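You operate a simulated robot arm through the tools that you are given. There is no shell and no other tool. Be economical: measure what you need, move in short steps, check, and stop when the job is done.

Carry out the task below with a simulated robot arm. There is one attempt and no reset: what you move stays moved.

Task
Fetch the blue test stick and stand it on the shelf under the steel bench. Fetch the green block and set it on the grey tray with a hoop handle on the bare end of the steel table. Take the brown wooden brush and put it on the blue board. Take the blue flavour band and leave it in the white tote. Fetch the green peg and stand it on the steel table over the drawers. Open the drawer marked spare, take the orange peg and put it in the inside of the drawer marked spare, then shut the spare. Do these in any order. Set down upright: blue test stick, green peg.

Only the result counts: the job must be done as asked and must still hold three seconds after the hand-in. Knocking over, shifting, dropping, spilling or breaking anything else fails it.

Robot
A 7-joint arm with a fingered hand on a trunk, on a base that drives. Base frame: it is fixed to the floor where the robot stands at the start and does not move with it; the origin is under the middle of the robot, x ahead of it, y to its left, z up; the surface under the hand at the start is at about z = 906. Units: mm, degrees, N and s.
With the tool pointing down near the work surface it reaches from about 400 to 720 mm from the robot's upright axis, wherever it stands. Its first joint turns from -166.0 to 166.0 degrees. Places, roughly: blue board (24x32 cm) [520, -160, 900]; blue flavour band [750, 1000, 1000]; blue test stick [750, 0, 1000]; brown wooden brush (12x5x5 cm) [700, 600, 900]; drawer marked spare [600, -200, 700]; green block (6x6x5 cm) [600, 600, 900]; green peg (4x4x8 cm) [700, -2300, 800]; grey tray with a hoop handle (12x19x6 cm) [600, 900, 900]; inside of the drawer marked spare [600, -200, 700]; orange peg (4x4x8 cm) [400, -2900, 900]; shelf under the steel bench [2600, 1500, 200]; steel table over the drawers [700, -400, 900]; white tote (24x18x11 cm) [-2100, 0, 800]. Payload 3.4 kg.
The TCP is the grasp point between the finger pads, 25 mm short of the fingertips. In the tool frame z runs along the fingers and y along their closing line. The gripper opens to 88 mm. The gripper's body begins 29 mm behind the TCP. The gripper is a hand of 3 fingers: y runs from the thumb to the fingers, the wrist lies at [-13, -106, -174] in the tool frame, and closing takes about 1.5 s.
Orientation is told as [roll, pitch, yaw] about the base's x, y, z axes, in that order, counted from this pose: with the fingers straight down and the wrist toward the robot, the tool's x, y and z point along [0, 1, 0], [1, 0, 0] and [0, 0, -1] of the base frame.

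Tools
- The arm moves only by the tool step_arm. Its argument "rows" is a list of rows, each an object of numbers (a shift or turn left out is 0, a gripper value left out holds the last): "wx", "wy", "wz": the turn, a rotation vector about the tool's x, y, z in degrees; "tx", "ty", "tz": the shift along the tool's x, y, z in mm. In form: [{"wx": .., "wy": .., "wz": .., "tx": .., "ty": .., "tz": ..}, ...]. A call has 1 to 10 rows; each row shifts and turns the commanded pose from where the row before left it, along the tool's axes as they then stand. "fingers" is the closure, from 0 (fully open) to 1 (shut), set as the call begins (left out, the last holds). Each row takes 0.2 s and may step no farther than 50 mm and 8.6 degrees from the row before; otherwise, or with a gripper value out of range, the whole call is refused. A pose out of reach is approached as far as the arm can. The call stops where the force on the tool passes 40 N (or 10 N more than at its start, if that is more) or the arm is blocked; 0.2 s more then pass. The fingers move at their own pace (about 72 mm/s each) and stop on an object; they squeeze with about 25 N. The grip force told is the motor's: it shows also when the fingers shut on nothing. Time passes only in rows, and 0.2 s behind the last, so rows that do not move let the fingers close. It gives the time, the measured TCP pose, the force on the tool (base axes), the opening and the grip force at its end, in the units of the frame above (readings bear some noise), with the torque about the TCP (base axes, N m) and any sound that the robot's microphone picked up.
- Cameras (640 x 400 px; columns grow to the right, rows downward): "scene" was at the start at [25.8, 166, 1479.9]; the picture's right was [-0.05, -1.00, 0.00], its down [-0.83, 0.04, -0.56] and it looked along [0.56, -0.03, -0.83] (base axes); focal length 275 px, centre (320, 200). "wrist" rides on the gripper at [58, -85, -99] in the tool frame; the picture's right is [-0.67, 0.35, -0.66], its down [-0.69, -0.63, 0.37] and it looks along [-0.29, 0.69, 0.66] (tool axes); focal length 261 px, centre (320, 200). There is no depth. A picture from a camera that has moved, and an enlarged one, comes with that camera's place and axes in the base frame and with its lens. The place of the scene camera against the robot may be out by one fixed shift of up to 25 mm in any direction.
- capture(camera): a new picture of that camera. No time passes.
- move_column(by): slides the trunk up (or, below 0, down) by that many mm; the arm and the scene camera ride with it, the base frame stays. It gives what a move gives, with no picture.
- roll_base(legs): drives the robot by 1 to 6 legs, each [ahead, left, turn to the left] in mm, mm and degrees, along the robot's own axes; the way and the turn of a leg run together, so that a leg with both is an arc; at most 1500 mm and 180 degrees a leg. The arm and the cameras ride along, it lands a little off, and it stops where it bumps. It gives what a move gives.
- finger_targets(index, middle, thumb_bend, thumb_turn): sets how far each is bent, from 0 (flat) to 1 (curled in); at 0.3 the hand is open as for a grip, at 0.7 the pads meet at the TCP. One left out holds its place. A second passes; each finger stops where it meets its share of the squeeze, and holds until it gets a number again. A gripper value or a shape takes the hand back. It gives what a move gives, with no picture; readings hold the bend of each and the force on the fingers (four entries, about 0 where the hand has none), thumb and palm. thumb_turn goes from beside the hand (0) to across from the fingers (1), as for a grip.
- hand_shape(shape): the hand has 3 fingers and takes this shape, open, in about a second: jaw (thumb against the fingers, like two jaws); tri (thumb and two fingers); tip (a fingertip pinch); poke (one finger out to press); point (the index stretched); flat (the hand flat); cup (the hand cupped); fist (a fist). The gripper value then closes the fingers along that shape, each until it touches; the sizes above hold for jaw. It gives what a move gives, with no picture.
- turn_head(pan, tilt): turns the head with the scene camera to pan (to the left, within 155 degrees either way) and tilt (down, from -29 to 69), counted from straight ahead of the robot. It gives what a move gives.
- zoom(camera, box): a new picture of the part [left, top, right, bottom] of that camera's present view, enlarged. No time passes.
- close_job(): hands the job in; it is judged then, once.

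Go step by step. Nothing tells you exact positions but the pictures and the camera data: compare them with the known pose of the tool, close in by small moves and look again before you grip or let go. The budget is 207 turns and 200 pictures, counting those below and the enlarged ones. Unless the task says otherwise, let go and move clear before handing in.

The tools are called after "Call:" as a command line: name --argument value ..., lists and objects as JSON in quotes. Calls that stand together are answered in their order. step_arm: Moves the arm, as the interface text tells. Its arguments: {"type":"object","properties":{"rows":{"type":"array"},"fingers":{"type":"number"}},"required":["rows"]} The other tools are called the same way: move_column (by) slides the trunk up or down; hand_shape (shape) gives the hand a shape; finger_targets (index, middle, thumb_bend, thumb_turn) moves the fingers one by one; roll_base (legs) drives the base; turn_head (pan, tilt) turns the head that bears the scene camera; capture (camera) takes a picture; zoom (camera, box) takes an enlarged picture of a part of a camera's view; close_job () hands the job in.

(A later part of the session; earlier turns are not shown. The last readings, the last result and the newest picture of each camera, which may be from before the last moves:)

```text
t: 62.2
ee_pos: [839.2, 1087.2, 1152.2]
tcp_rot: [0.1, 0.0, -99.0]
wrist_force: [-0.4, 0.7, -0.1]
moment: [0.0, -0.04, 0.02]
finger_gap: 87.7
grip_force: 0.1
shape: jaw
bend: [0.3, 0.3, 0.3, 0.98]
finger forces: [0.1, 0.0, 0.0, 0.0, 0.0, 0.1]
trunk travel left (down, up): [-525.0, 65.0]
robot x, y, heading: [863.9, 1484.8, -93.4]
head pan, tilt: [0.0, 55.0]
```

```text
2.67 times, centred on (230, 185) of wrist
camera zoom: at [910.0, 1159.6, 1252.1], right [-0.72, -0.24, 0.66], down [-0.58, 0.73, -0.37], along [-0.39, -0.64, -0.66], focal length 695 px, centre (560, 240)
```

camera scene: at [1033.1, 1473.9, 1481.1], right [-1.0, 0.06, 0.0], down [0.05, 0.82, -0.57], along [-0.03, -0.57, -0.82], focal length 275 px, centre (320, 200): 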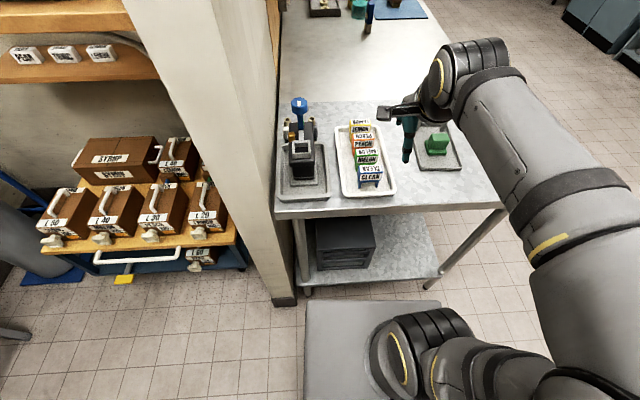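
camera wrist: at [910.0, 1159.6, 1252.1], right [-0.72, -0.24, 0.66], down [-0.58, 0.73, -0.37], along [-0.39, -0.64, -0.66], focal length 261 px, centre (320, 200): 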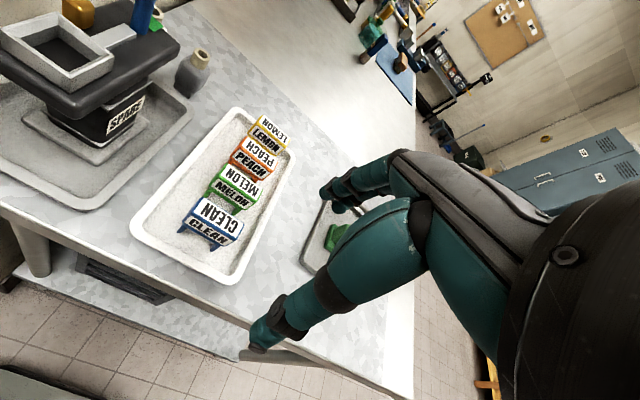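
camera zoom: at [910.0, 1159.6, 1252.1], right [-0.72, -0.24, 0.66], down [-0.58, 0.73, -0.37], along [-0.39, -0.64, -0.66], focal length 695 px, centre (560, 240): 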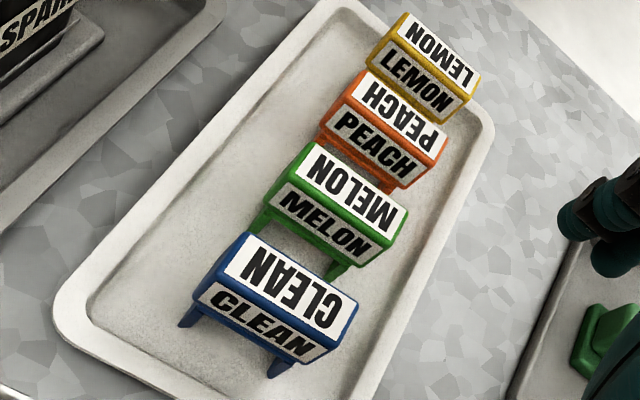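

Band measured at ≈ (862,1005), top faces x 834–890, only 27 mm gap to the green one, so I'll grip along x. Turning the hand to yaw 0.

Call:
step_arm --rows '[{"wz": -8.3}, {"wz": -8.3}, {"wz": -8.3}, {"wz": -8.3}, {"wz": -8.3}, {"wz": -8.3}, {"wz": -8.3}, {"wz": -8.3}, {"wz": -8.3}, {"wz": -8.3}]'

Call:
step_arm --rows '[{"wz": -8}, {"wz": -8}, {"tx": -40, "ty": 12}, {"tx": -42, "ty": 11}, {"tz": 40}, {"tz": 20}]'

Call:
capture --camera "wrist"

Call:
capture --camera "scene"

```text
t: 64.4
ee_pos: [840.1, 1086.3, 1152.0]
tcp_rot: [0.0, 0.1, -15.9]
wrist_force: [0.0, -0.1, 1.0]
moment: [0.0, 0.0, 0.01]
finger_gap: 87.7
grip_force: 0.1
shape: jaw
bend: [0.3, 0.3, 0.3, 0.98]
finger forces: [0.0, 0.0, 0.1, 0.0, 0.0, 0.1]
trunk travel left (down, up): [-525.0, 65.0]
robot x, y, heading: [861.9, 1484.6, -93.6]
head pan, tilt: [0.0, 55.0]
```

```text
t: 65.8
ee_pos: [861.8, 1005.8, 1090.7]
tcp_rot: [-0.1, 0.0, 0.0]
wrist_force: [-0.4, 0.6, 0.5]
moment: [0.02, 0.01, -0.03]
finger_gap: 87.7
grip_force: 0.0
shape: jaw
bend: [0.3, 0.3, 0.3, 0.98]
finger forces: [0.1, 0.0, 0.0, 0.1, 0.0, 0.0]
trunk travel left (down, up): [-525.0, 65.0]
robot x, y, heading: [861.1, 1483.0, -93.3]
head pan, tilt: [0.0, 55.0]
```

```text
163 pictures are left
camera wrist: at [776.6, 1063.3, 1189.9], right [0.35, -0.67, 0.66], down [-0.63, -0.69, -0.37], along [0.69, -0.29, -0.66], focal length 261 px, centre (320, 200)
```

wrist: 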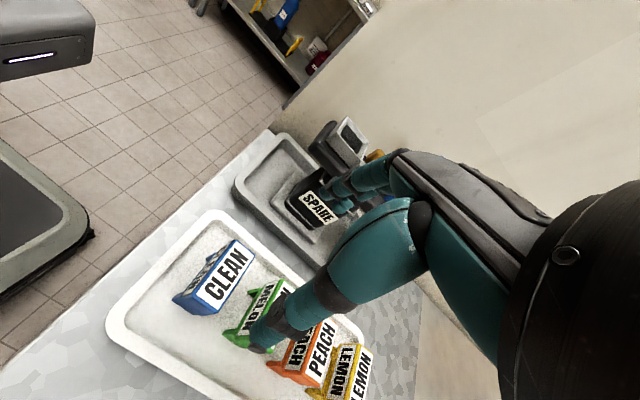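

```text
162 pictures are left
camera scene: at [1032.9, 1473.9, 1481.2], right [-1.0, 0.06, 0.0], down [0.05, 0.82, -0.57], along [-0.03, -0.57, -0.82], focal length 275 px, centre (320, 200)
```

scene: 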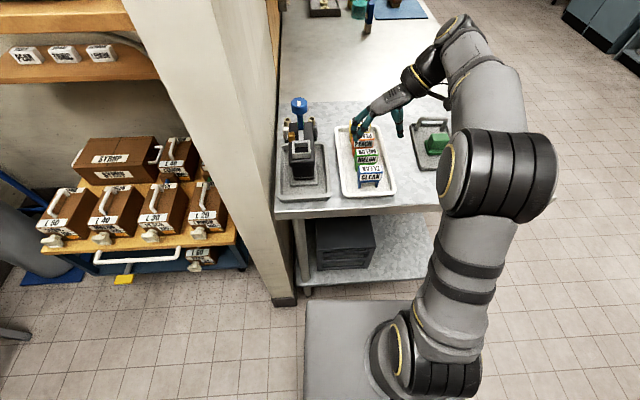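

Aligned within a few mm. Descending.

Call:
step_arm --rows '[{"tz": 40}, {"tz": 40}]'

Call:
capture --camera "wrist"

Call:
zoom --camera "scene" --box '[260, 80, 460, 220]'

```text
t: 66.4
ee_pos: [862.6, 1006.5, 1010.3]
tcp_rot: [0.0, 0.0, 0.1]
wrist_force: [0.0, -0.4, -0.9]
moment: [0.03, 0.03, -0.01]
finger_gap: 87.7
grip_force: 0.1
shape: jaw
bend: [0.3, 0.3, 0.3, 0.98]
finger forces: [0.1, 0.0, 0.0, 0.0, 0.0, 0.0]
trunk travel left (down, up): [-525.0, 65.0]
robot x, y, heading: [866.0, 1482.3, -93.6]
head pan, tilt: [0.0, 55.0]
```

```text
161 pictures are left
camera wrist: at [777.5, 1063.8, 1109.5], right [0.35, -0.67, 0.66], down [-0.63, -0.69, -0.37], along [0.69, -0.29, -0.66], focal length 261 px, centre (320, 200)
```

wrist: 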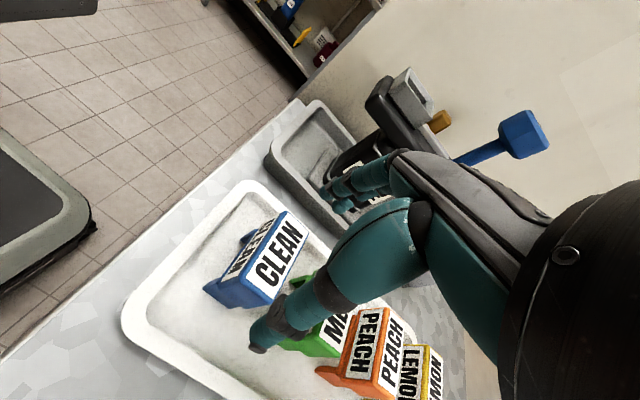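

```text
2.86 times, centred on (360, 150) of scene
camera zoom: at [1032.8, 1473.6, 1481.2], right [-1.0, 0.06, 0.0], down [0.05, 0.82, -0.57], along [-0.03, -0.57, -0.82], focal length 784 px, centre (206, 343)
```

zoom: 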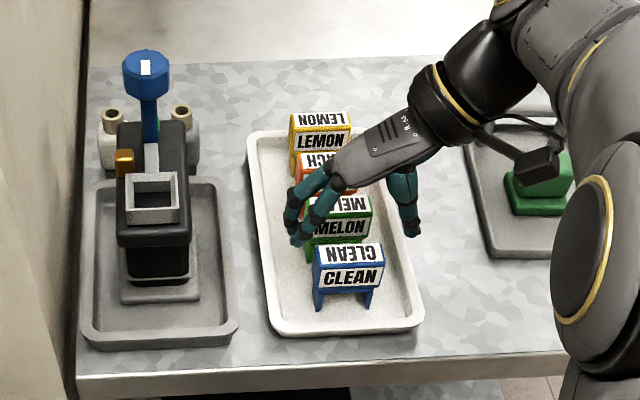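

Call:
step_arm --rows '[{"tz": 30}, {"tz": 20}, {"tz": 12}]'

Call:
capture --camera "wrist"

Call:
zoom --camera "scene" --box '[260, 80, 460, 220]'

```text
t: 67.2
ee_pos: [862.6, 1005.1, 950.4]
tcp_rot: [-0.2, 0.0, 0.0]
wrist_force: [-1.0, -0.2, 11.5]
moment: [0.06, 0.24, -0.01]
finger_gap: 87.9
grip_force: 0.0
shape: jaw
bend: [0.3, 0.3, 0.3, 0.98]
finger forces: [1.6, 0.0, 0.0, 0.0, 8.8, 0.0]
trunk travel left (down, up): [-525.0, 65.0]
robot x, y, heading: [861.8, 1486.9, -93.4]
head pan, tilt: [0.0, 55.0]
```

```text
159 pictures are left
camera wrist: at [776.9, 1062.3, 1048.5], right [0.35, -0.67, 0.66], down [-0.63, -0.69, -0.36], along [0.69, -0.29, -0.66], focal length 261 px, centre (320, 200)
```

wrist: 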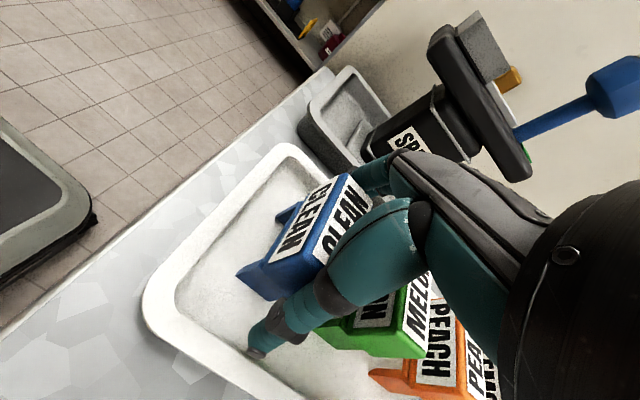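

```text
2.86 times, centred on (360, 150) of scene
camera zoom: at [1032.8, 1475.2, 1481.5], right [-1.0, 0.06, 0.0], down [0.05, 0.82, -0.57], along [-0.03, -0.57, -0.82], focal length 784 px, centre (206, 343)
```

zoom: 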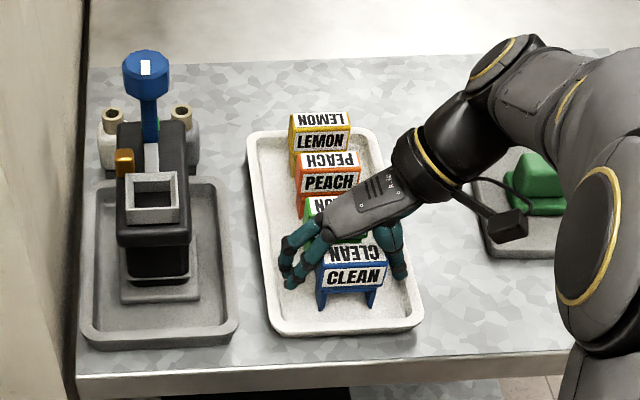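

Some touch force on the thumb; looking closely.

Call:
zoom --camera "wrist" --box '[200, 150, 420, 370]'

Call:
zoom --camera "scene" --box '[320, 130, 420, 200]'

```text
1.82 times, centred on (310, 260) of wrist
camera zoom: at [776.9, 1062.3, 1048.5], right [0.35, -0.67, 0.66], down [-0.63, -0.69, -0.36], along [0.69, -0.29, -0.66], focal length 474 px, centre (338, 91)
```

zoom: 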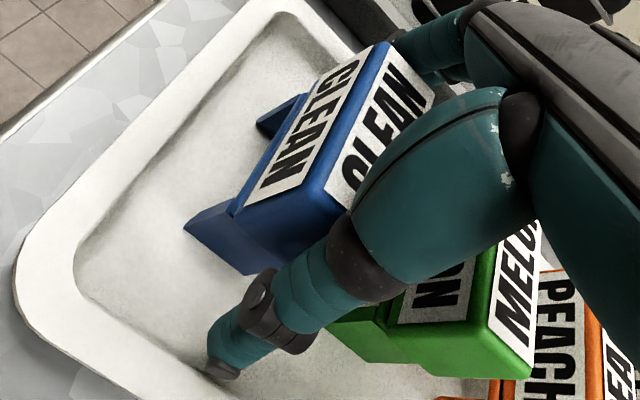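

```text
5.71 times, centred on (370, 165) of scene
camera zoom: at [1032.8, 1475.2, 1481.5], right [-1.0, 0.06, 0.0], down [0.05, 0.82, -0.57], along [-0.03, -0.57, -0.82], focal length 1569 px, centre (34, 400)
```

zoom: 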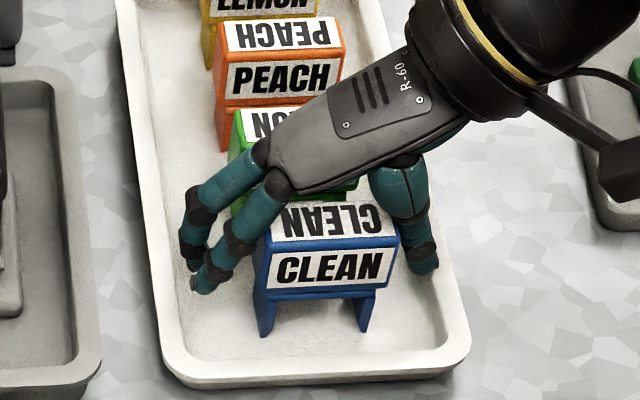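

Thumb tip touches the tray's inner rim. Raising 5 mm and closing.

Call:
step_arm --rows '[{"tz": -5}]'

Call:
step_arm --fingers 1 --rows '[{}, {}, {}, {}, {}, {}, {}]'

Call:
zoom --camera "scene" --box '[320, 130, 420, 200]'

```text
t: 67.6
ee_pos: [862.1, 1003.8, 953.9]
tcp_rot: [0.0, 0.0, 0.0]
wrist_force: [0.5, -0.4, -0.9]
moment: [-0.03, -0.02, 0.01]
finger_gap: 87.9
grip_force: 0.1
shape: jaw
bend: [0.3, 0.3, 0.3, 0.98]
finger forces: [1.5, 0.0, 0.0, 0.0, 1.5, 0.1]
trunk travel left (down, up): [-525.0, 65.0]
robot x, y, heading: [860.4, 1481.2, -93.3]
head pan, tilt: [0.0, 55.0]
```

```text
t: 69.2
ee_pos: [862.6, 1002.9, 953.2]
tcp_rot: [0.0, 0.0, 0.0]
wrist_force: [-0.3, -0.8, 0.0]
moment: [-0.01, -0.02, -0.02]
finger_gap: 35.3
grip_force: 25.1
shape: jaw
bend: [0.74, 0.7, 0.63, 1.0]
finger forces: [26.4, 4.2, 0.0, 0.0, 27.3, 0.1]
trunk travel left (down, up): [-525.0, 65.0]
robot x, y, heading: [861.0, 1482.8, -93.3]
head pan, tilt: [0.0, 55.0]
```

```text
5.71 times, centred on (370, 165) of scene
camera zoom: at [1032.9, 1473.8, 1481.2], right [-1.0, 0.06, 0.0], down [0.05, 0.82, -0.57], along [-0.03, -0.57, -0.82], focal length 1569 px, centre (34, 400)
```

zoom: 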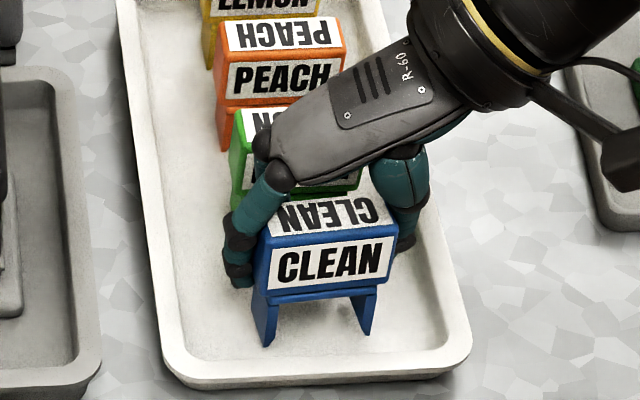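

Call:
zoom --camera "wrist" --box '[200, 100, 480, 370]'

```text
1.48 times, centred on (340, 235) of wrist
camera zoom: at [777.3, 1061.1, 1053.2], right [0.35, -0.67, 0.66], down [-0.63, -0.69, -0.37], along [0.69, -0.29, -0.66], focal length 386 px, centre (290, 148)
```

zoom: 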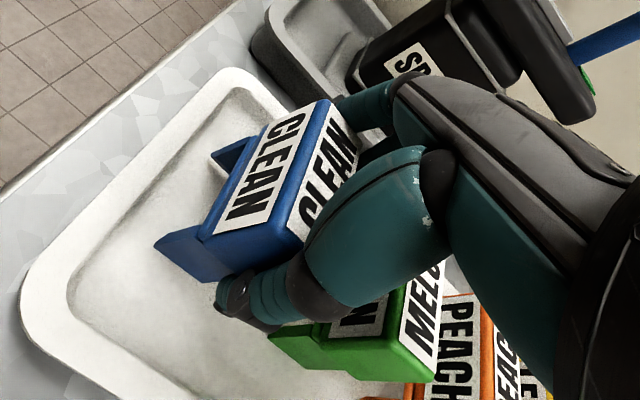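

The middle finger passed beside the band (on the green side). I'll reopen, shift 7 mm in +y and re-grip.

Call:
step_arm --fingers 0 --rows '[{}, {}, {}, {}, {}, {}, {"tx": 7}]'

Call:
zoom --camera "wrist" --box '[200, 100, 480, 370]'

Call:
zoom --camera "scene" --box '[320, 130, 420, 200]'

```text
t: 70.8
ee_pos: [862.4, 1010.8, 954.4]
tcp_rot: [0.0, 0.0, 0.0]
wrist_force: [-0.7, -0.2, -0.6]
moment: [0.01, 0.02, 0.0]
finger_gap: 87.7
grip_force: 0.0
shape: jaw
bend: [0.3, 0.3, 0.3, 0.98]
finger forces: [0.9, 0.1, 0.0, 0.0, 0.9, 0.1]
trunk travel left (down, up): [-525.0, 65.0]
robot x, y, heading: [862.3, 1480.7, -93.4]
head pan, tilt: [0.0, 55.0]
```

```text
1.48 times, centred on (340, 235) of wrist
camera zoom: at [777.9, 1068.0, 1052.9], right [0.35, -0.67, 0.66], down [-0.63, -0.69, -0.37], along [0.69, -0.28, -0.66], focal length 386 px, centre (290, 148)
```

zoom: 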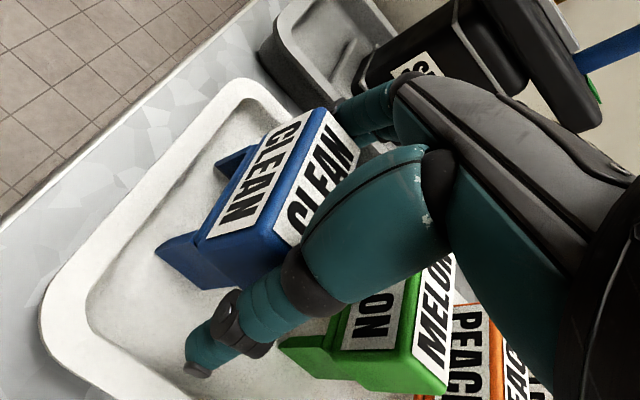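

```text
5.71 times, centred on (370, 165) of scene
camera zoom: at [1033.0, 1473.9, 1481.2], right [-1.0, 0.06, 0.0], down [0.05, 0.82, -0.57], along [-0.03, -0.57, -0.82], focal length 1569 px, centre (34, 400)
```

zoom: 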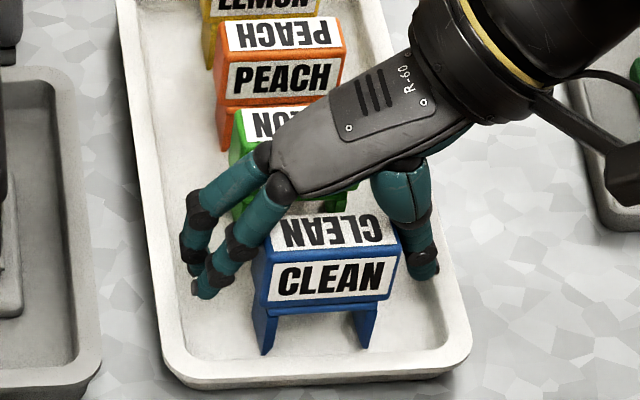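

The two fingers straddle wider than the 30 mm band, so a grip across y (long sides) with a preset narrow opening is better. Rising, turning back to yaw -90, and presetting the opening.

Call:
step_arm --rows '[{"tz": -10}, {"tz": -40}, {"tz": -50}, {"tz": -20, "wz": 8.5}, {"wz": 8.5}, {"wz": 8.5}, {"wz": 8.5}, {"wz": 8.5}, {"wz": 8.5}, {"wz": 8.5}]'

Call:
step_arm --fingers 0.43 --rows '[{"wz": 8.5}, {"wz": 8.5}, {"wz": 8.5}, {"wz": 5}, {}]'

Call:
capture --camera "wrist"

Call:
zoom --camera "scene" --box '[320, 130, 420, 200]'

```text
t: 73.0
ee_pos: [861.7, 1010.3, 1075.6]
tcp_rot: [0.0, 0.0, -59.7]
wrist_force: [0.2, 0.1, -0.3]
moment: [0.05, -0.02, -0.03]
finger_gap: 88.1
grip_force: 0.1
shape: jaw
bend: [0.3, 0.3, 0.3, 0.98]
finger forces: [0.8, 0.1, 0.1, 0.0, 0.8, 0.0]
trunk travel left (down, up): [-525.0, 65.0]
robot x, y, heading: [861.0, 1485.4, -93.4]
head pan, tilt: [0.0, 55.0]
```

```text
t: 74.2
ee_pos: [862.2, 1010.8, 1076.4]
tcp_rot: [0.1, 0.0, -89.9]
wrist_force: [-0.1, -0.5, 0.3]
moment: [-0.03, 0.01, -0.03]
finger_gap: 13.1
grip_force: 24.5
shape: jaw
bend: [0.76, 0.7, 0.84, 1.0]
finger forces: [0.1, 0.1, 0.0, 0.1, 0.0, 0.0]
trunk travel left (down, up): [-525.0, 65.0]
robot x, y, heading: [862.3, 1484.9, -93.7]
head pan, tilt: [0.0, 55.0]
```

```text
151 pictures are left
camera wrist: at [920.6, 1095.0, 1176.3], right [-0.67, -0.35, 0.66], down [-0.69, 0.63, -0.37], along [-0.29, -0.69, -0.66], focal length 261 px, centre (320, 200)
```

wrist: 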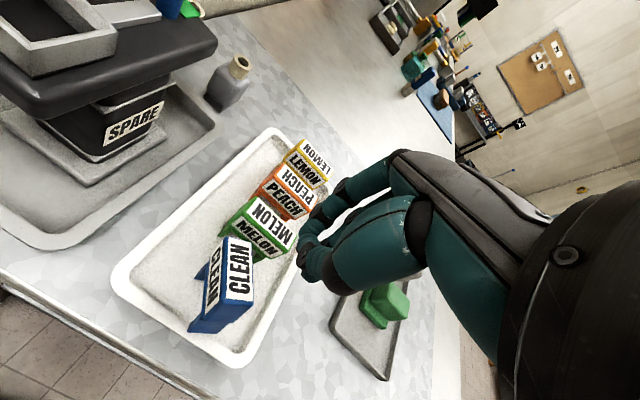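

```text
5.71 times, centred on (370, 165) of scene
camera zoom: at [1032.9, 1473.9, 1481.2], right [-1.0, 0.06, 0.0], down [0.05, 0.82, -0.57], along [-0.03, -0.57, -0.82], focal length 1569 px, centre (34, 400)
```

zoom: 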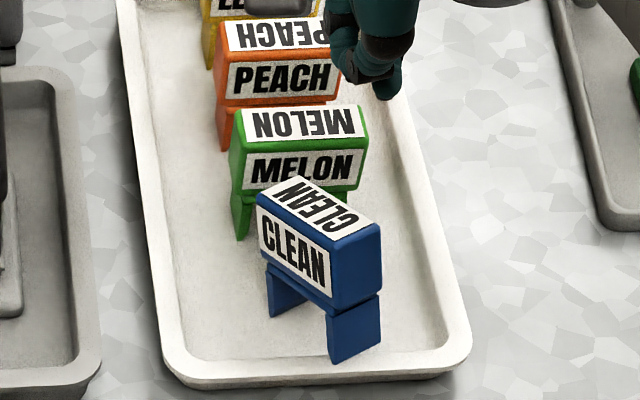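

The band got turned about 45° on leaving. I'll open the hand and measure the band anew.

Call:
step_arm --fingers 0 --rows '[{"tz": -10}, {}, {}, {}, {}, {}]'

Call:
zoom --camera "wrist" --box '[170, 180, 330, 340]'

```text
t: 75.6
ee_pos: [861.5, 1010.8, 1087.8]
tcp_rot: [0.0, -0.1, -90.1]
wrist_force: [-1.1, -0.5, -0.2]
moment: [0.01, -0.01, -0.02]
finger_gap: 87.3
grip_force: 0.0
shape: jaw
bend: [0.3, 0.3, 0.3, 0.98]
finger forces: [0.1, 0.0, 0.0, 0.0, 0.1, 0.0]
trunk travel left (down, up): [-525.0, 65.0]
robot x, y, heading: [861.2, 1482.7, -93.6]
head pan, tilt: [0.0, 55.0]
```

```text
2.50 times, centred on (250, 260) of wrist
camera zoom: at [919.5, 1094.5, 1186.4], right [-0.67, -0.35, 0.66], down [-0.69, 0.63, -0.37], along [-0.29, -0.69, -0.66], focal length 652 px, centre (495, 50)
```

zoom: 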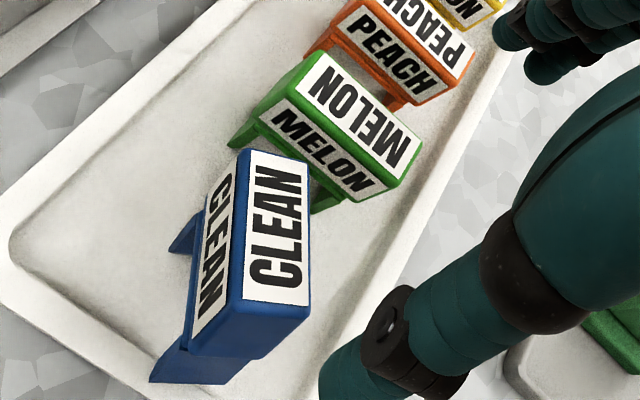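

Band now centre ≈ (861,1001), long axis at ~127°, so I grip with yaw ≈ +36°, hand slightly pre-closed to clear the rim.

Call:
step_arm --rows '[{"wz": -8.5}, {"wz": -8.5}, {"wz": -8.5}, {"wz": -8.5}, {"wz": -8.5}, {"wz": -8.5}, {"wz": -8.5}, {"wz": -8.5}, {"wz": -8.5}, {"wz": -8.5}]'

Call:
step_arm --rows '[{"wz": -8.5}, {"wz": -8.5}, {"wz": -8.5}, {"wz": -8.5}, {"wz": -7}, {"tz": 40}]'

Call:
finger_targets --index 0.4 --middle 0.4 --thumb_bend 0.4

Call:
capture --camera "wrist"

Call:
zoom --camera "scene" --box '[320, 130, 420, 200]'

```text
t: 77.8
ee_pos: [862.5, 1009.9, 1086.1]
tcp_rot: [0.0, 0.0, -4.9]
wrist_force: [0.4, -0.1, 0.2]
moment: [-0.01, 0.0, -0.02]
finger_gap: 87.6
grip_force: 0.1
shape: jaw
bend: [0.3, 0.3, 0.3, 0.98]
finger forces: [0.0, 0.1, 0.0, 0.1, 0.0, 0.0]
trunk travel left (down, up): [-525.0, 65.0]
robot x, y, heading: [858.3, 1485.2, -93.6]
head pan, tilt: [0.0, 55.0]
```

```text
t: 79.2
ee_pos: [864.6, 1011.2, 1044.2]
tcp_rot: [0.0, 0.1, 36.0]
wrist_force: [-0.9, -0.3, -0.4]
moment: [0.03, -0.02, 0.0]
finger_gap: 87.8
grip_force: 0.2
shape: jaw
bend: [0.3, 0.3, 0.3, 0.98]
finger forces: [0.0, 0.0, 0.1, 0.0, 0.0, 0.0]
trunk travel left (down, up): [-525.0, 65.0]
robot x, y, heading: [858.3, 1483.6, -93.3]
head pan, tilt: [0.0, 55.0]
```

```text
t: 80.2
ee_pos: [862.9, 1010.2, 1045.1]
tcp_rot: [0.0, 0.0, 36.1]
wrist_force: [0.1, 1.0, -0.7]
moment: [0.0, -0.01, 0.0]
finger_gap: 64.1
grip_force: 0.0
shape: fingers
bend: [0.4, 0.4, 0.4, 0.98]
finger forces: [0.0, 0.0, 0.0, 0.0, 0.0, 0.0]
trunk travel left (down, up): [-525.0, 65.0]
robot x, y, heading: [859.8, 1485.0, -93.3]
head pan, tilt: [0.0, 55.0]
```

```text
148 pictures are left
camera wrist: at [759.9, 1008.0, 1143.5], right [0.68, -0.34, 0.66], down [-0.11, -0.92, -0.37], along [0.73, 0.18, -0.66], focal length 261 px, centre (320, 200)
```

wrist: 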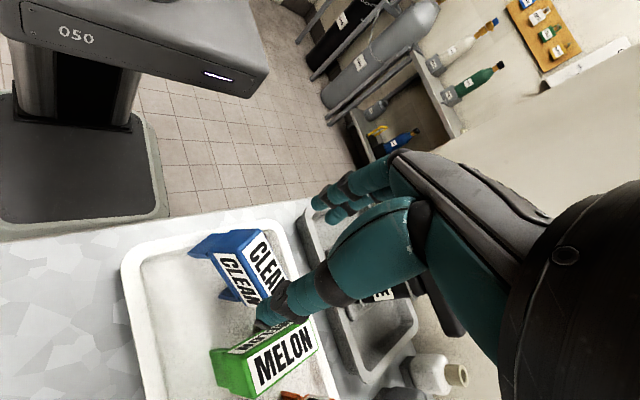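

```text
5.71 times, centred on (370, 165) of scene
camera zoom: at [1032.9, 1473.9, 1481.2], right [-1.0, 0.06, 0.0], down [0.05, 0.82, -0.57], along [-0.03, -0.57, -0.82], focal length 1569 px, centre (34, 400)
```

zoom: 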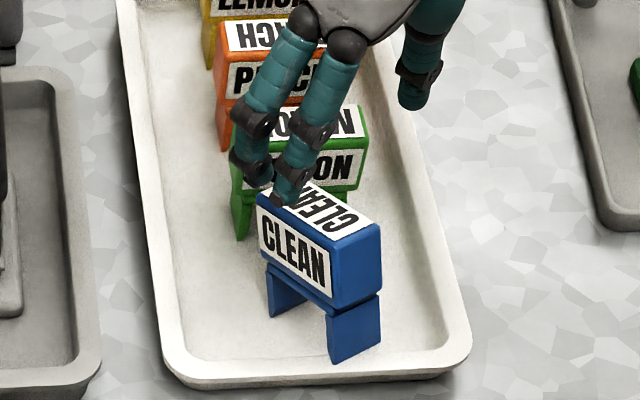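

Call:
zoom --camera "wrist" --box '[170, 210, 330, 370]'

```text
2.50 times, centred on (250, 290) of wrist
camera zoom: at [759.9, 1008.0, 1143.5], right [0.68, -0.34, 0.66], down [-0.11, -0.92, -0.37], along [0.73, 0.18, -0.66], focal length 652 px, centre (495, -25)
```

zoom: 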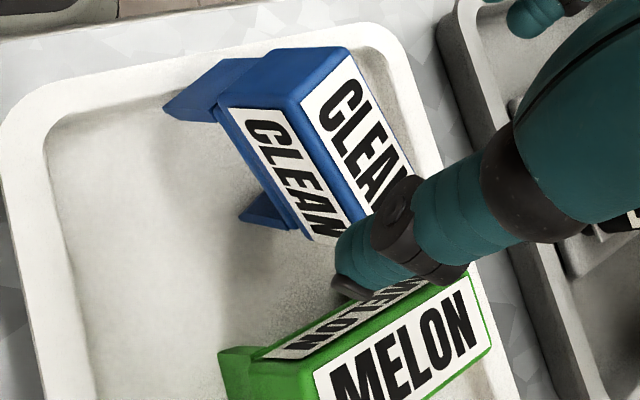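

Two views together show the band's top is really at z≈986 and its centre at (868,1012). Small shift and descend to z≈967.

Call:
step_arm --rows '[{"ty": 5, "tx": -1, "tz": 20}, {"tz": 30}, {"tz": 27}]'

Call:
capture --camera "wrist"

Call:
zoom --camera "scene" --box '[320, 130, 420, 200]'

```text
t: 81.0
ee_pos: [869.1, 1013.0, 966.1]
tcp_rot: [0.0, 0.0, 35.9]
wrist_force: [0.1, -0.3, -0.7]
moment: [-0.01, -0.04, -0.02]
finger_gap: 64.0
grip_force: 0.1
shape: fingers
bend: [0.4, 0.4, 0.4, 0.98]
finger forces: [0.0, 0.0, 0.0, 0.1, 0.0, 0.0]
trunk travel left (down, up): [-525.0, 65.0]
robot x, y, heading: [860.0, 1486.0, -93.2]
head pan, tilt: [0.0, 55.0]
```

```text
145 pictures are left
camera wrist: at [765.1, 1010.1, 1065.4], right [0.68, -0.34, 0.66], down [-0.11, -0.92, -0.37], along [0.73, 0.18, -0.66], focal length 261 px, centre (320, 200)
```

wrist: 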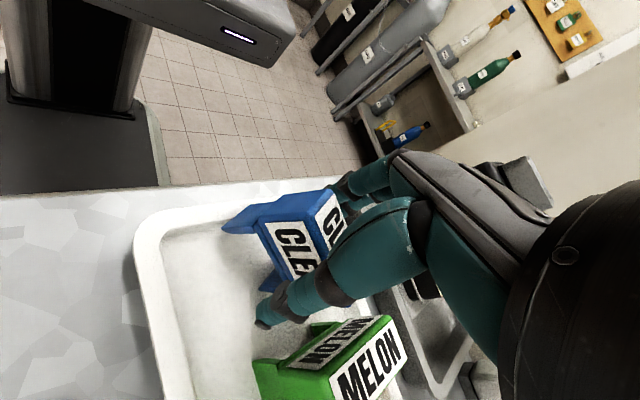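

```text
5.71 times, centred on (370, 165) of scene
camera zoom: at [1032.9, 1473.7, 1481.2], right [-1.0, 0.06, 0.0], down [0.05, 0.82, -0.57], along [-0.03, -0.57, -0.82], focal length 1569 px, centre (34, 400)
```

zoom: 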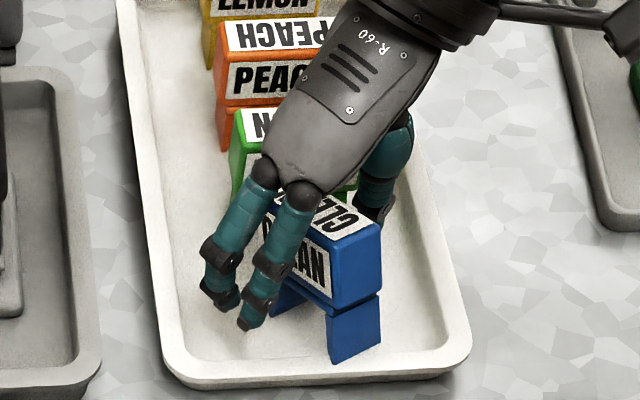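

The fingers sit toward one end of the band; shift 11 mm along it, then close.

Call:
step_arm --rows '[{"tx": 11}]'

Call:
step_arm --fingers 1 --rows '[{}, {}, {}, {}, {}, {}, {}, {}]'

Call:
capture --camera "wrist"

Call:
zoom --camera "scene" --box '[320, 130, 420, 200]'

```text
t: 81.4
ee_pos: [861.2, 1024.0, 967.1]
tcp_rot: [-0.1, 0.0, 36.0]
wrist_force: [0.4, -0.6, 0.1]
moment: [0.02, -0.02, 0.0]
finger_gap: 63.9
grip_force: 0.1
shape: fingers
bend: [0.4, 0.4, 0.4, 0.98]
finger forces: [0.0, 0.1, 0.1, 0.0, 0.0, 0.0]
trunk travel left (down, up): [-525.0, 65.0]
robot x, y, heading: [857.0, 1481.3, -93.4]
head pan, tilt: [0.0, 55.0]
```

```text
t: 83.2
ee_pos: [861.2, 1022.8, 967.5]
tcp_rot: [0.1, -0.1, 36.0]
wrist_force: [-0.6, -0.5, 1.0]
moment: [-0.03, -0.01, 0.04]
finger_gap: 21.0
grip_force: 25.3
shape: jaw
bend: [0.74, 0.58, 0.75, 1.0]
finger forces: [14.1, 8.1, 0.0, 0.0, 22.0, 0.1]
trunk travel left (down, up): [-525.0, 65.0]
robot x, y, heading: [860.6, 1483.2, -93.1]
head pan, tilt: [0.0, 55.0]
```

```text
143 pictures are left
camera wrist: at [758.0, 1019.4, 1066.0], right [0.68, -0.34, 0.66], down [-0.11, -0.92, -0.37], along [0.73, 0.18, -0.66], focal length 261 px, centre (320, 200)
```

wrist: 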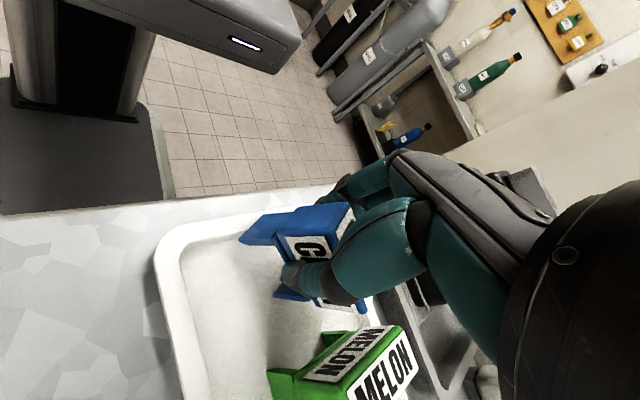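

```text
5.71 times, centred on (370, 165) of scene
camera zoom: at [1032.9, 1473.8, 1481.2], right [-1.0, 0.06, 0.0], down [0.05, 0.82, -0.57], along [-0.03, -0.57, -0.82], focal length 1569 px, centre (34, 400)
```

zoom: 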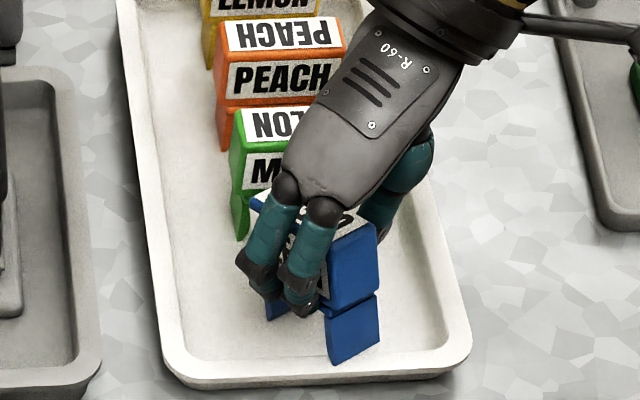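

Firm grip now (gap 21). Lift straight up.

Call:
step_arm --rows '[{"tz": -15}, {"tz": -40}, {"tz": -50}, {"tz": -50}, {"tz": -30}]'

Call:
capture --camera "wrist"

Call:
capture --camera "scene"

```text
t: 84.4
ee_pos: [861.9, 1020.8, 1133.5]
tcp_rot: [0.0, 0.1, 35.9]
wrist_force: [-0.8, -0.7, -1.1]
moment: [0.01, 0.02, -0.02]
finger_gap: 21.0
grip_force: 25.3
shape: jaw
bend: [0.74, 0.58, 0.75, 1.0]
finger forces: [14.1, 8.2, 0.1, 0.0, 22.1, 0.1]
out of reach, approached as far as the arm can: row 5
trunk travel left (down, up): [-525.0, 65.0]
robot x, y, heading: [860.9, 1486.8, -93.4]
head pan, tilt: [0.0, 55.0]
```

```text
141 pictures are left
camera wrist: at [758.6, 1017.8, 1232.8], right [0.68, -0.34, 0.66], down [-0.11, -0.92, -0.37], along [0.73, 0.18, -0.66], focal length 261 px, centre (320, 200)
```

wrist: 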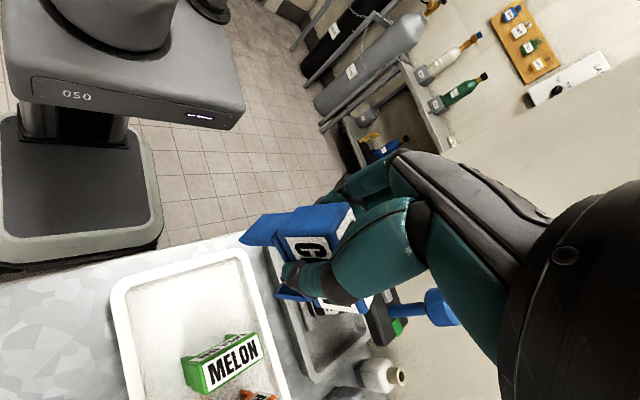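

```text
140 pictures are left
camera scene: at [1033.8, 1474.1, 1481.1], right [-1.0, 0.06, 0.0], down [0.05, 0.82, -0.57], along [-0.03, -0.57, -0.82], focal length 275 px, centre (320, 200)
```

scene: 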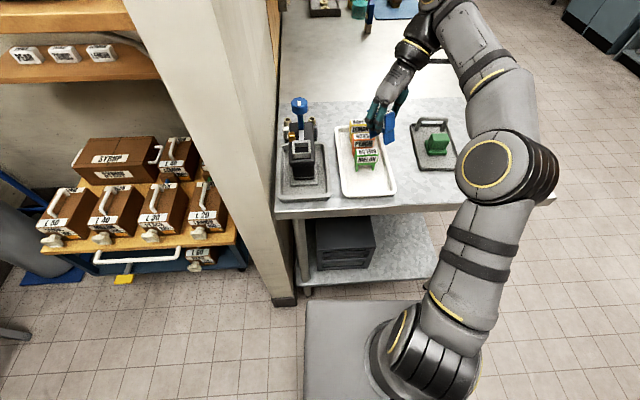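

Band held, green one untouched. Now back off, turn to face the wooden bench and drive toward the white tote.

Call:
roll_base --legs '[[-150, 0, 0], [0, 0, -87], [1500, 0, 0], [0, 1500, 0], [250, 0, 0]]'

Call:
turn_head --pan 0 --tilt 40

Call:
capture --camera "scene"

```text
t: 104.7
ee_pos: [-1370.3, 263.0, 1133.4]
tcp_rot: [0.1, 0.0, -55.1]
wrist_force: [-0.9, 0.1, -0.2]
moment: [0.02, -0.01, 0.01]
finger_gap: 20.9
grip_force: 25.0
shape: jaw
bend: [0.74, 0.58, 0.75, 1.0]
finger forces: [14.0, 8.1, 0.0, 0.0, 22.2, 0.1]
trunk travel left (down, up): [-525.0, 65.0]
robot x, y, heading: [-903.6, 251.2, 175.4]
head pan, tilt: [0.0, 55.0]
```

```text
t: 105.4
ee_pos: [-1369.8, 263.4, 1133.0]
tcp_rot: [-0.1, 0.0, -55.2]
wrist_force: [-1.2, -0.9, -0.4]
moment: [0.01, -0.01, 0.02]
finger_gap: 20.9
grip_force: 24.9
shape: jaw
bend: [0.74, 0.58, 0.75, 1.0]
finger forces: [14.0, 8.2, 0.1, 0.1, 22.0, 0.0]
trunk travel left (down, up): [-525.0, 65.0]
robot x, y, heading: [-902.9, 249.8, 175.4]
head pan, tilt: [0.0, 40.0]
```

```text
139 pictures are left
camera scene: at [-929.8, 110.6, 1501.8], right [0.08, 1.0, 0.0], down [0.64, -0.05, -0.77], along [-0.76, 0.06, -0.64], focal length 275 px, centre (320, 200)
```

scene: 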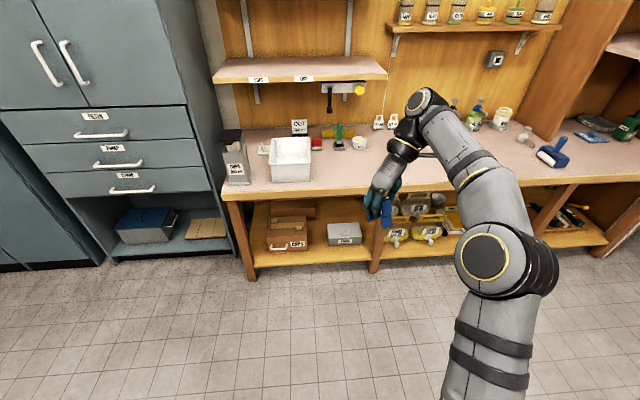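

Tote is roughly at (-2000,80) under a shelf (edge ≈ x -2105, z 1150). Driving closer with heading correction.

Call:
roll_base --legs '[[0, 170, 4.6], [350, 0, 0]]'

Call:
capture --camera "scene"

Call:
capture --camera "wrist"

```text
t: 108.7
ee_pos: [-1726.3, 63.2, 1133.5]
tcp_rot: [-0.1, 0.0, -50.8]
wrist_force: [-0.3, 1.0, -0.6]
moment: [0.03, -0.04, -0.02]
finger_gap: 20.6
grip_force: 24.9
shape: jaw
bend: [0.74, 0.58, 0.75, 1.0]
finger forces: [14.0, 8.3, 0.1, 0.0, 22.1, 0.0]
trunk travel left (down, up): [-525.0, 65.0]
robot x, y, heading: [-1263.7, 92.6, 179.9]
head pan, tilt: [0.0, 40.0]
```

```text
138 pictures are left
camera scene: at [-1275.2, -56.9, 1501.8], right [0.0, 1.0, 0.0], down [0.64, 0.0, -0.77], along [-0.77, 0.0, -0.64], focal length 275 px, centre (320, 200)
```

scene: 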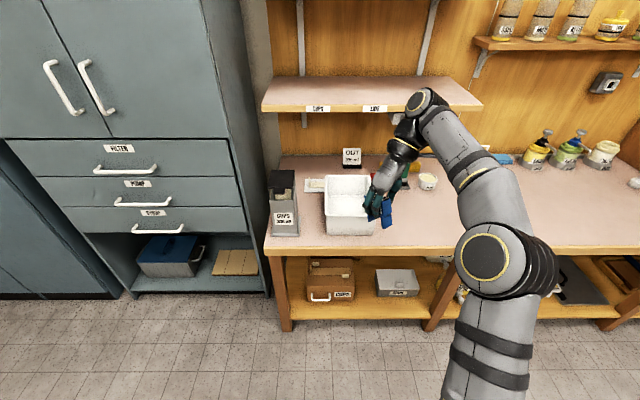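

```text
137 pictures are left
camera wrist: at [-1735.6, 164.8, 1231.9], right [-0.3, -0.69, 0.66], down [-0.93, 0.05, -0.37], along [0.22, -0.72, -0.66], focal length 261 px, centre (320, 200)
```

wrist: 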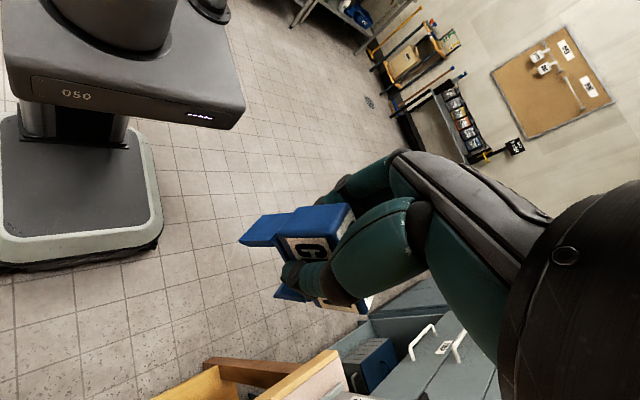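

Re-triangulating: table ≈ 700 high with edge near x -1950; tote ≈ (-2144,70). Turning the hand to face naturally, then driving 250 ahead.

Call:
step_arm --rows '[{"wz": 8.5}, {"wz": 8.5}, {"wz": 8.5}, {"wz": 8.5}, {"wz": 8.5}, {"wz": 8.5}, {"wz": 8.5}, {"wz": 8.5}, {"wz": 8.5}, {"wz": 8.5}]'

Call:
step_arm --rows '[{"wz": 8.5}, {"wz": 8.5}, {"wz": 8.5}, {"wz": 8.5}, {"wz": 8.5}]'

Call:
roll_base --legs '[[240, 0, 0]]'

Call:
capture --camera "scene"

Call:
capture --camera "wrist"

```text
t: 110.9
ee_pos: [-1725.9, 63.3, 1133.9]
tcp_rot: [0.0, -0.1, -136.0]
wrist_force: [0.7, 0.5, 0.0]
moment: [-0.01, -0.02, 0.0]
finger_gap: 20.8
grip_force: 24.9
shape: jaw
bend: [0.74, 0.58, 0.75, 1.0]
finger forces: [13.8, 8.5, 0.0, 0.0, 22.4, 0.0]
trunk travel left (down, up): [-525.0, 65.0]
robot x, y, heading: [-1263.8, 88.6, 179.7]
head pan, tilt: [0.0, 40.0]
```

```text
t: 112.1
ee_pos: [-1726.4, 62.7, 1133.1]
tcp_rot: [0.0, 0.0, -178.4]
wrist_force: [-0.5, 0.4, 0.2]
moment: [-0.04, 0.02, -0.04]
finger_gap: 20.9
grip_force: 25.3
shape: jaw
bend: [0.74, 0.58, 0.75, 1.0]
finger forces: [13.8, 8.4, 0.0, 0.1, 22.3, 0.0]
trunk travel left (down, up): [-525.0, 65.0]
robot x, y, heading: [-1262.8, 88.4, 179.8]
head pan, tilt: [0.0, 40.0]
```

```text
t: 113.9
ee_pos: [-1971.7, 61.7, 1133.4]
tcp_rot: [-0.1, 0.0, -178.1]
wrist_force: [0.7, -0.6, 0.5]
moment: [0.0, 0.0, -0.02]
finger_gap: 21.1
grip_force: 24.8
shape: jaw
bend: [0.74, 0.58, 0.75, 1.0]
finger forces: [13.9, 8.5, 0.1, 0.0, 22.2, 0.0]
trunk travel left (down, up): [-525.0, 65.0]
robot x, y, heading: [-1506.7, 90.2, -179.9]
head pan, tilt: [0.0, 40.0]
```

```text
136 pictures are left
camera scene: at [-1519.7, -56.8, 1501.8], right [0.0, 1.0, 0.0], down [0.64, 0.0, -0.77], along [-0.77, 0.0, -0.64], focal length 275 px, centre (320, 200)
```

scene: 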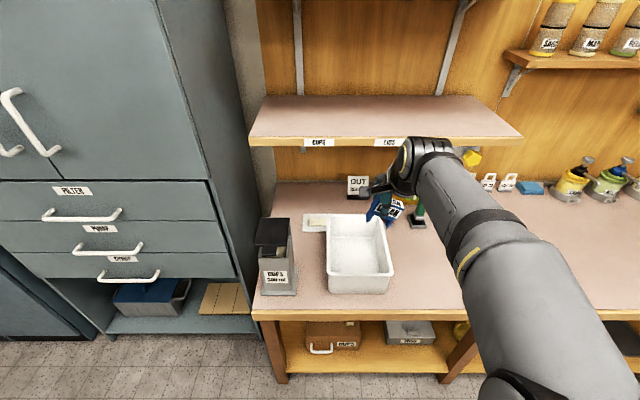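

```text
135 pictures are left
camera wrist: at [-1884.9, 6.2, 1232.1], right [-0.37, 0.66, 0.66], down [0.61, 0.71, -0.37], along [-0.7, 0.26, -0.66], focal length 261 px, centre (320, 200)
```

wrist: 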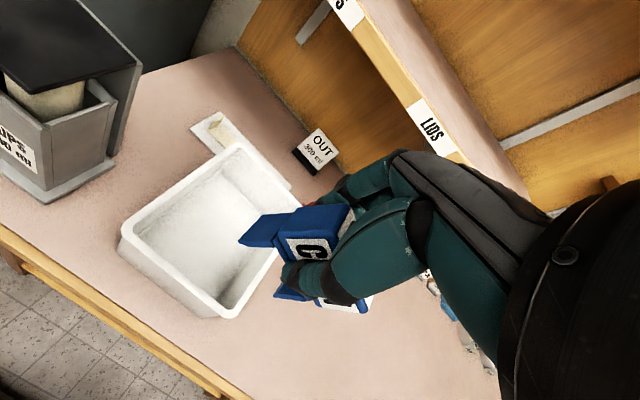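

Tote centre ≈ (-2110,54), rim z≈847. Lower to z≈1000, move over it.

Call:
step_arm --rows '[{"tz": 45}, {"tz": 45}, {"tz": 40}, {"ty": 45, "tx": 3}, {"ty": 45, "tx": 3}, {"ty": 40, "tx": 2}]'

Call:
capture --camera "wrist"

Call:
capture --camera "scene"

```text
t: 115.3
ee_pos: [-2100.8, 51.7, 1003.9]
tcp_rot: [0.0, 0.0, -178.1]
wrist_force: [0.4, 0.1, 0.4]
moment: [0.04, -0.02, -0.02]
finger_gap: 21.0
grip_force: 24.5
shape: jaw
bend: [0.74, 0.58, 0.75, 1.0]
finger forces: [13.8, 8.6, 0.0, 0.0, 22.4, 0.0]
trunk travel left (down, up): [-525.0, 65.0]
robot x, y, heading: [-1508.4, 90.8, -179.8]
head pan, tilt: [0.0, 40.0]
```

```text
134 pictures are left
camera wrist: at [-2014.7, -3.9, 1103.2], right [-0.37, 0.66, 0.66], down [0.61, 0.71, -0.37], along [-0.7, 0.26, -0.66], focal length 261 px, centre (320, 200)
```

wrist: 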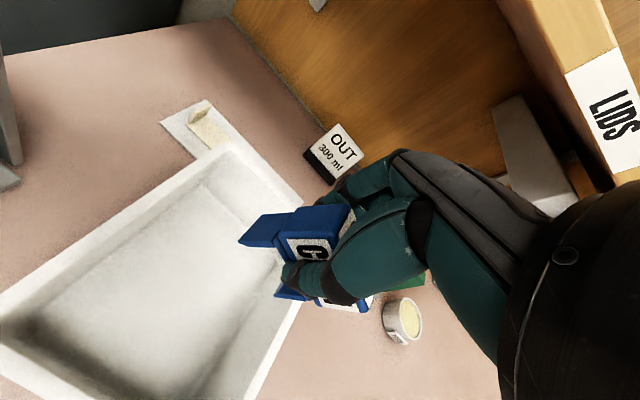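

```text
133 pictures are left
camera scene: at [-1519.5, -56.8, 1501.8], right [0.0, 1.0, 0.0], down [0.64, 0.0, -0.77], along [-0.77, 0.0, -0.64], focal length 275 px, centre (320, 200)
```

scene: 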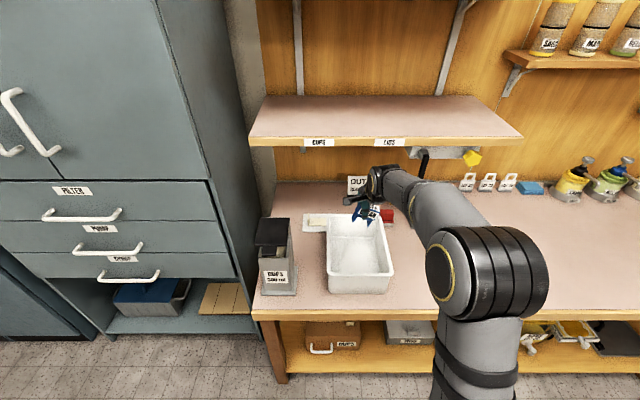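

Over the tote. Descending.

Call:
step_arm --rows '[{"tz": 45}, {"tz": 45}, {"tz": 40}, {"tz": 20}]'

Call:
capture --camera "wrist"

Call:
zoom --camera "scene" --box '[260, 140, 460, 310]'

```text
t: 116.3
ee_pos: [-2101.8, 50.8, 851.0]
tcp_rot: [0.1, 0.1, -178.1]
wrist_force: [-0.4, -0.4, 0.7]
moment: [0.01, 0.04, -0.04]
finger_gap: 20.9
grip_force: 24.8
shape: jaw
bend: [0.74, 0.58, 0.75, 1.0]
finger forces: [13.6, 8.6, 0.0, 0.0, 22.4, 0.0]
trunk travel left (down, up): [-525.0, 65.0]
robot x, y, heading: [-1510.4, 88.5, -179.8]
head pan, tilt: [0.0, 40.0]
```

```text
132 pictures are left
camera wrist: at [-2015.5, -5.1, 950.8], right [-0.37, 0.66, 0.66], down [0.61, 0.71, -0.37], along [-0.7, 0.26, -0.66], focal length 261 px, centre (320, 200)
```

wrist: 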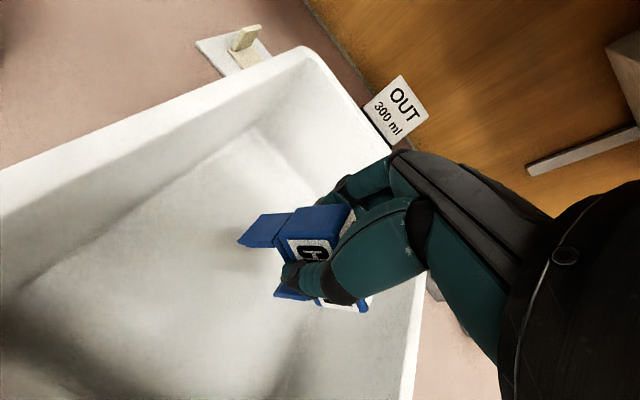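

```text
2.35 times, centred on (360, 225) of scene
camera zoom: at [-1519.2, -56.8, 1501.9], right [0.0, 1.0, 0.0], down [0.64, 0.0, -0.77], along [-0.77, 0.0, -0.64], focal length 646 px, centre (226, 141)
```

zoom: 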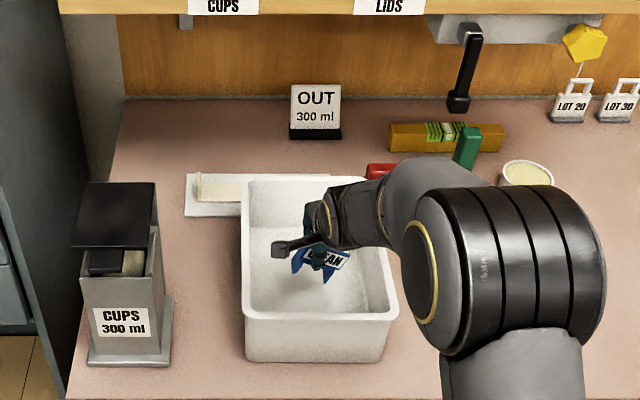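

Call:
step_arm --rows '[{"tz": 10}, {"tz": 8}, {"tz": 5}, {"tz": 5}, {"tz": 5}]'

Call:
zoom --camera "scene" --box '[310, 180, 410, 270]'

```text
t: 117.5
ee_pos: [-2100.6, 50.3, 820.5]
tcp_rot: [0.0, -0.1, -178.1]
wrist_force: [0.6, -0.7, -0.3]
moment: [0.0, -0.01, 0.01]
finger_gap: 21.1
grip_force: 25.2
shape: jaw
bend: [0.74, 0.58, 0.75, 1.0]
finger forces: [13.6, 8.8, 0.0, 0.1, 22.3, 0.0]
trunk travel left (down, up): [-525.0, 65.0]
robot x, y, heading: [-1505.7, 94.7, -179.8]
head pan, tilt: [0.0, 40.0]
```

```text
4.44 times, centred on (360, 225) of scene
camera zoom: at [-1519.1, -56.8, 1501.8], right [0.0, 1.0, 0.0], down [0.64, 0.0, -0.77], along [-0.77, 0.0, -0.64], focal length 1220 px, centre (142, 89)
```

zoom: 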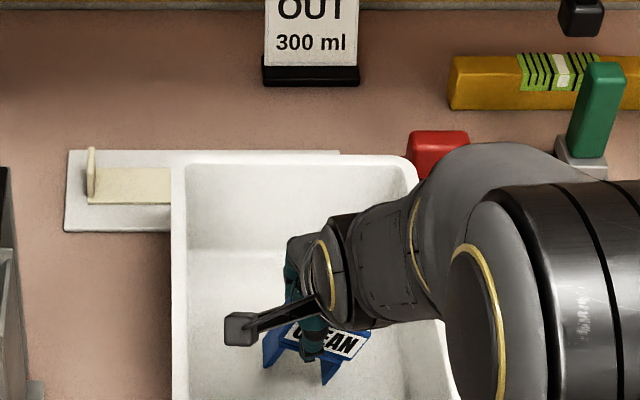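

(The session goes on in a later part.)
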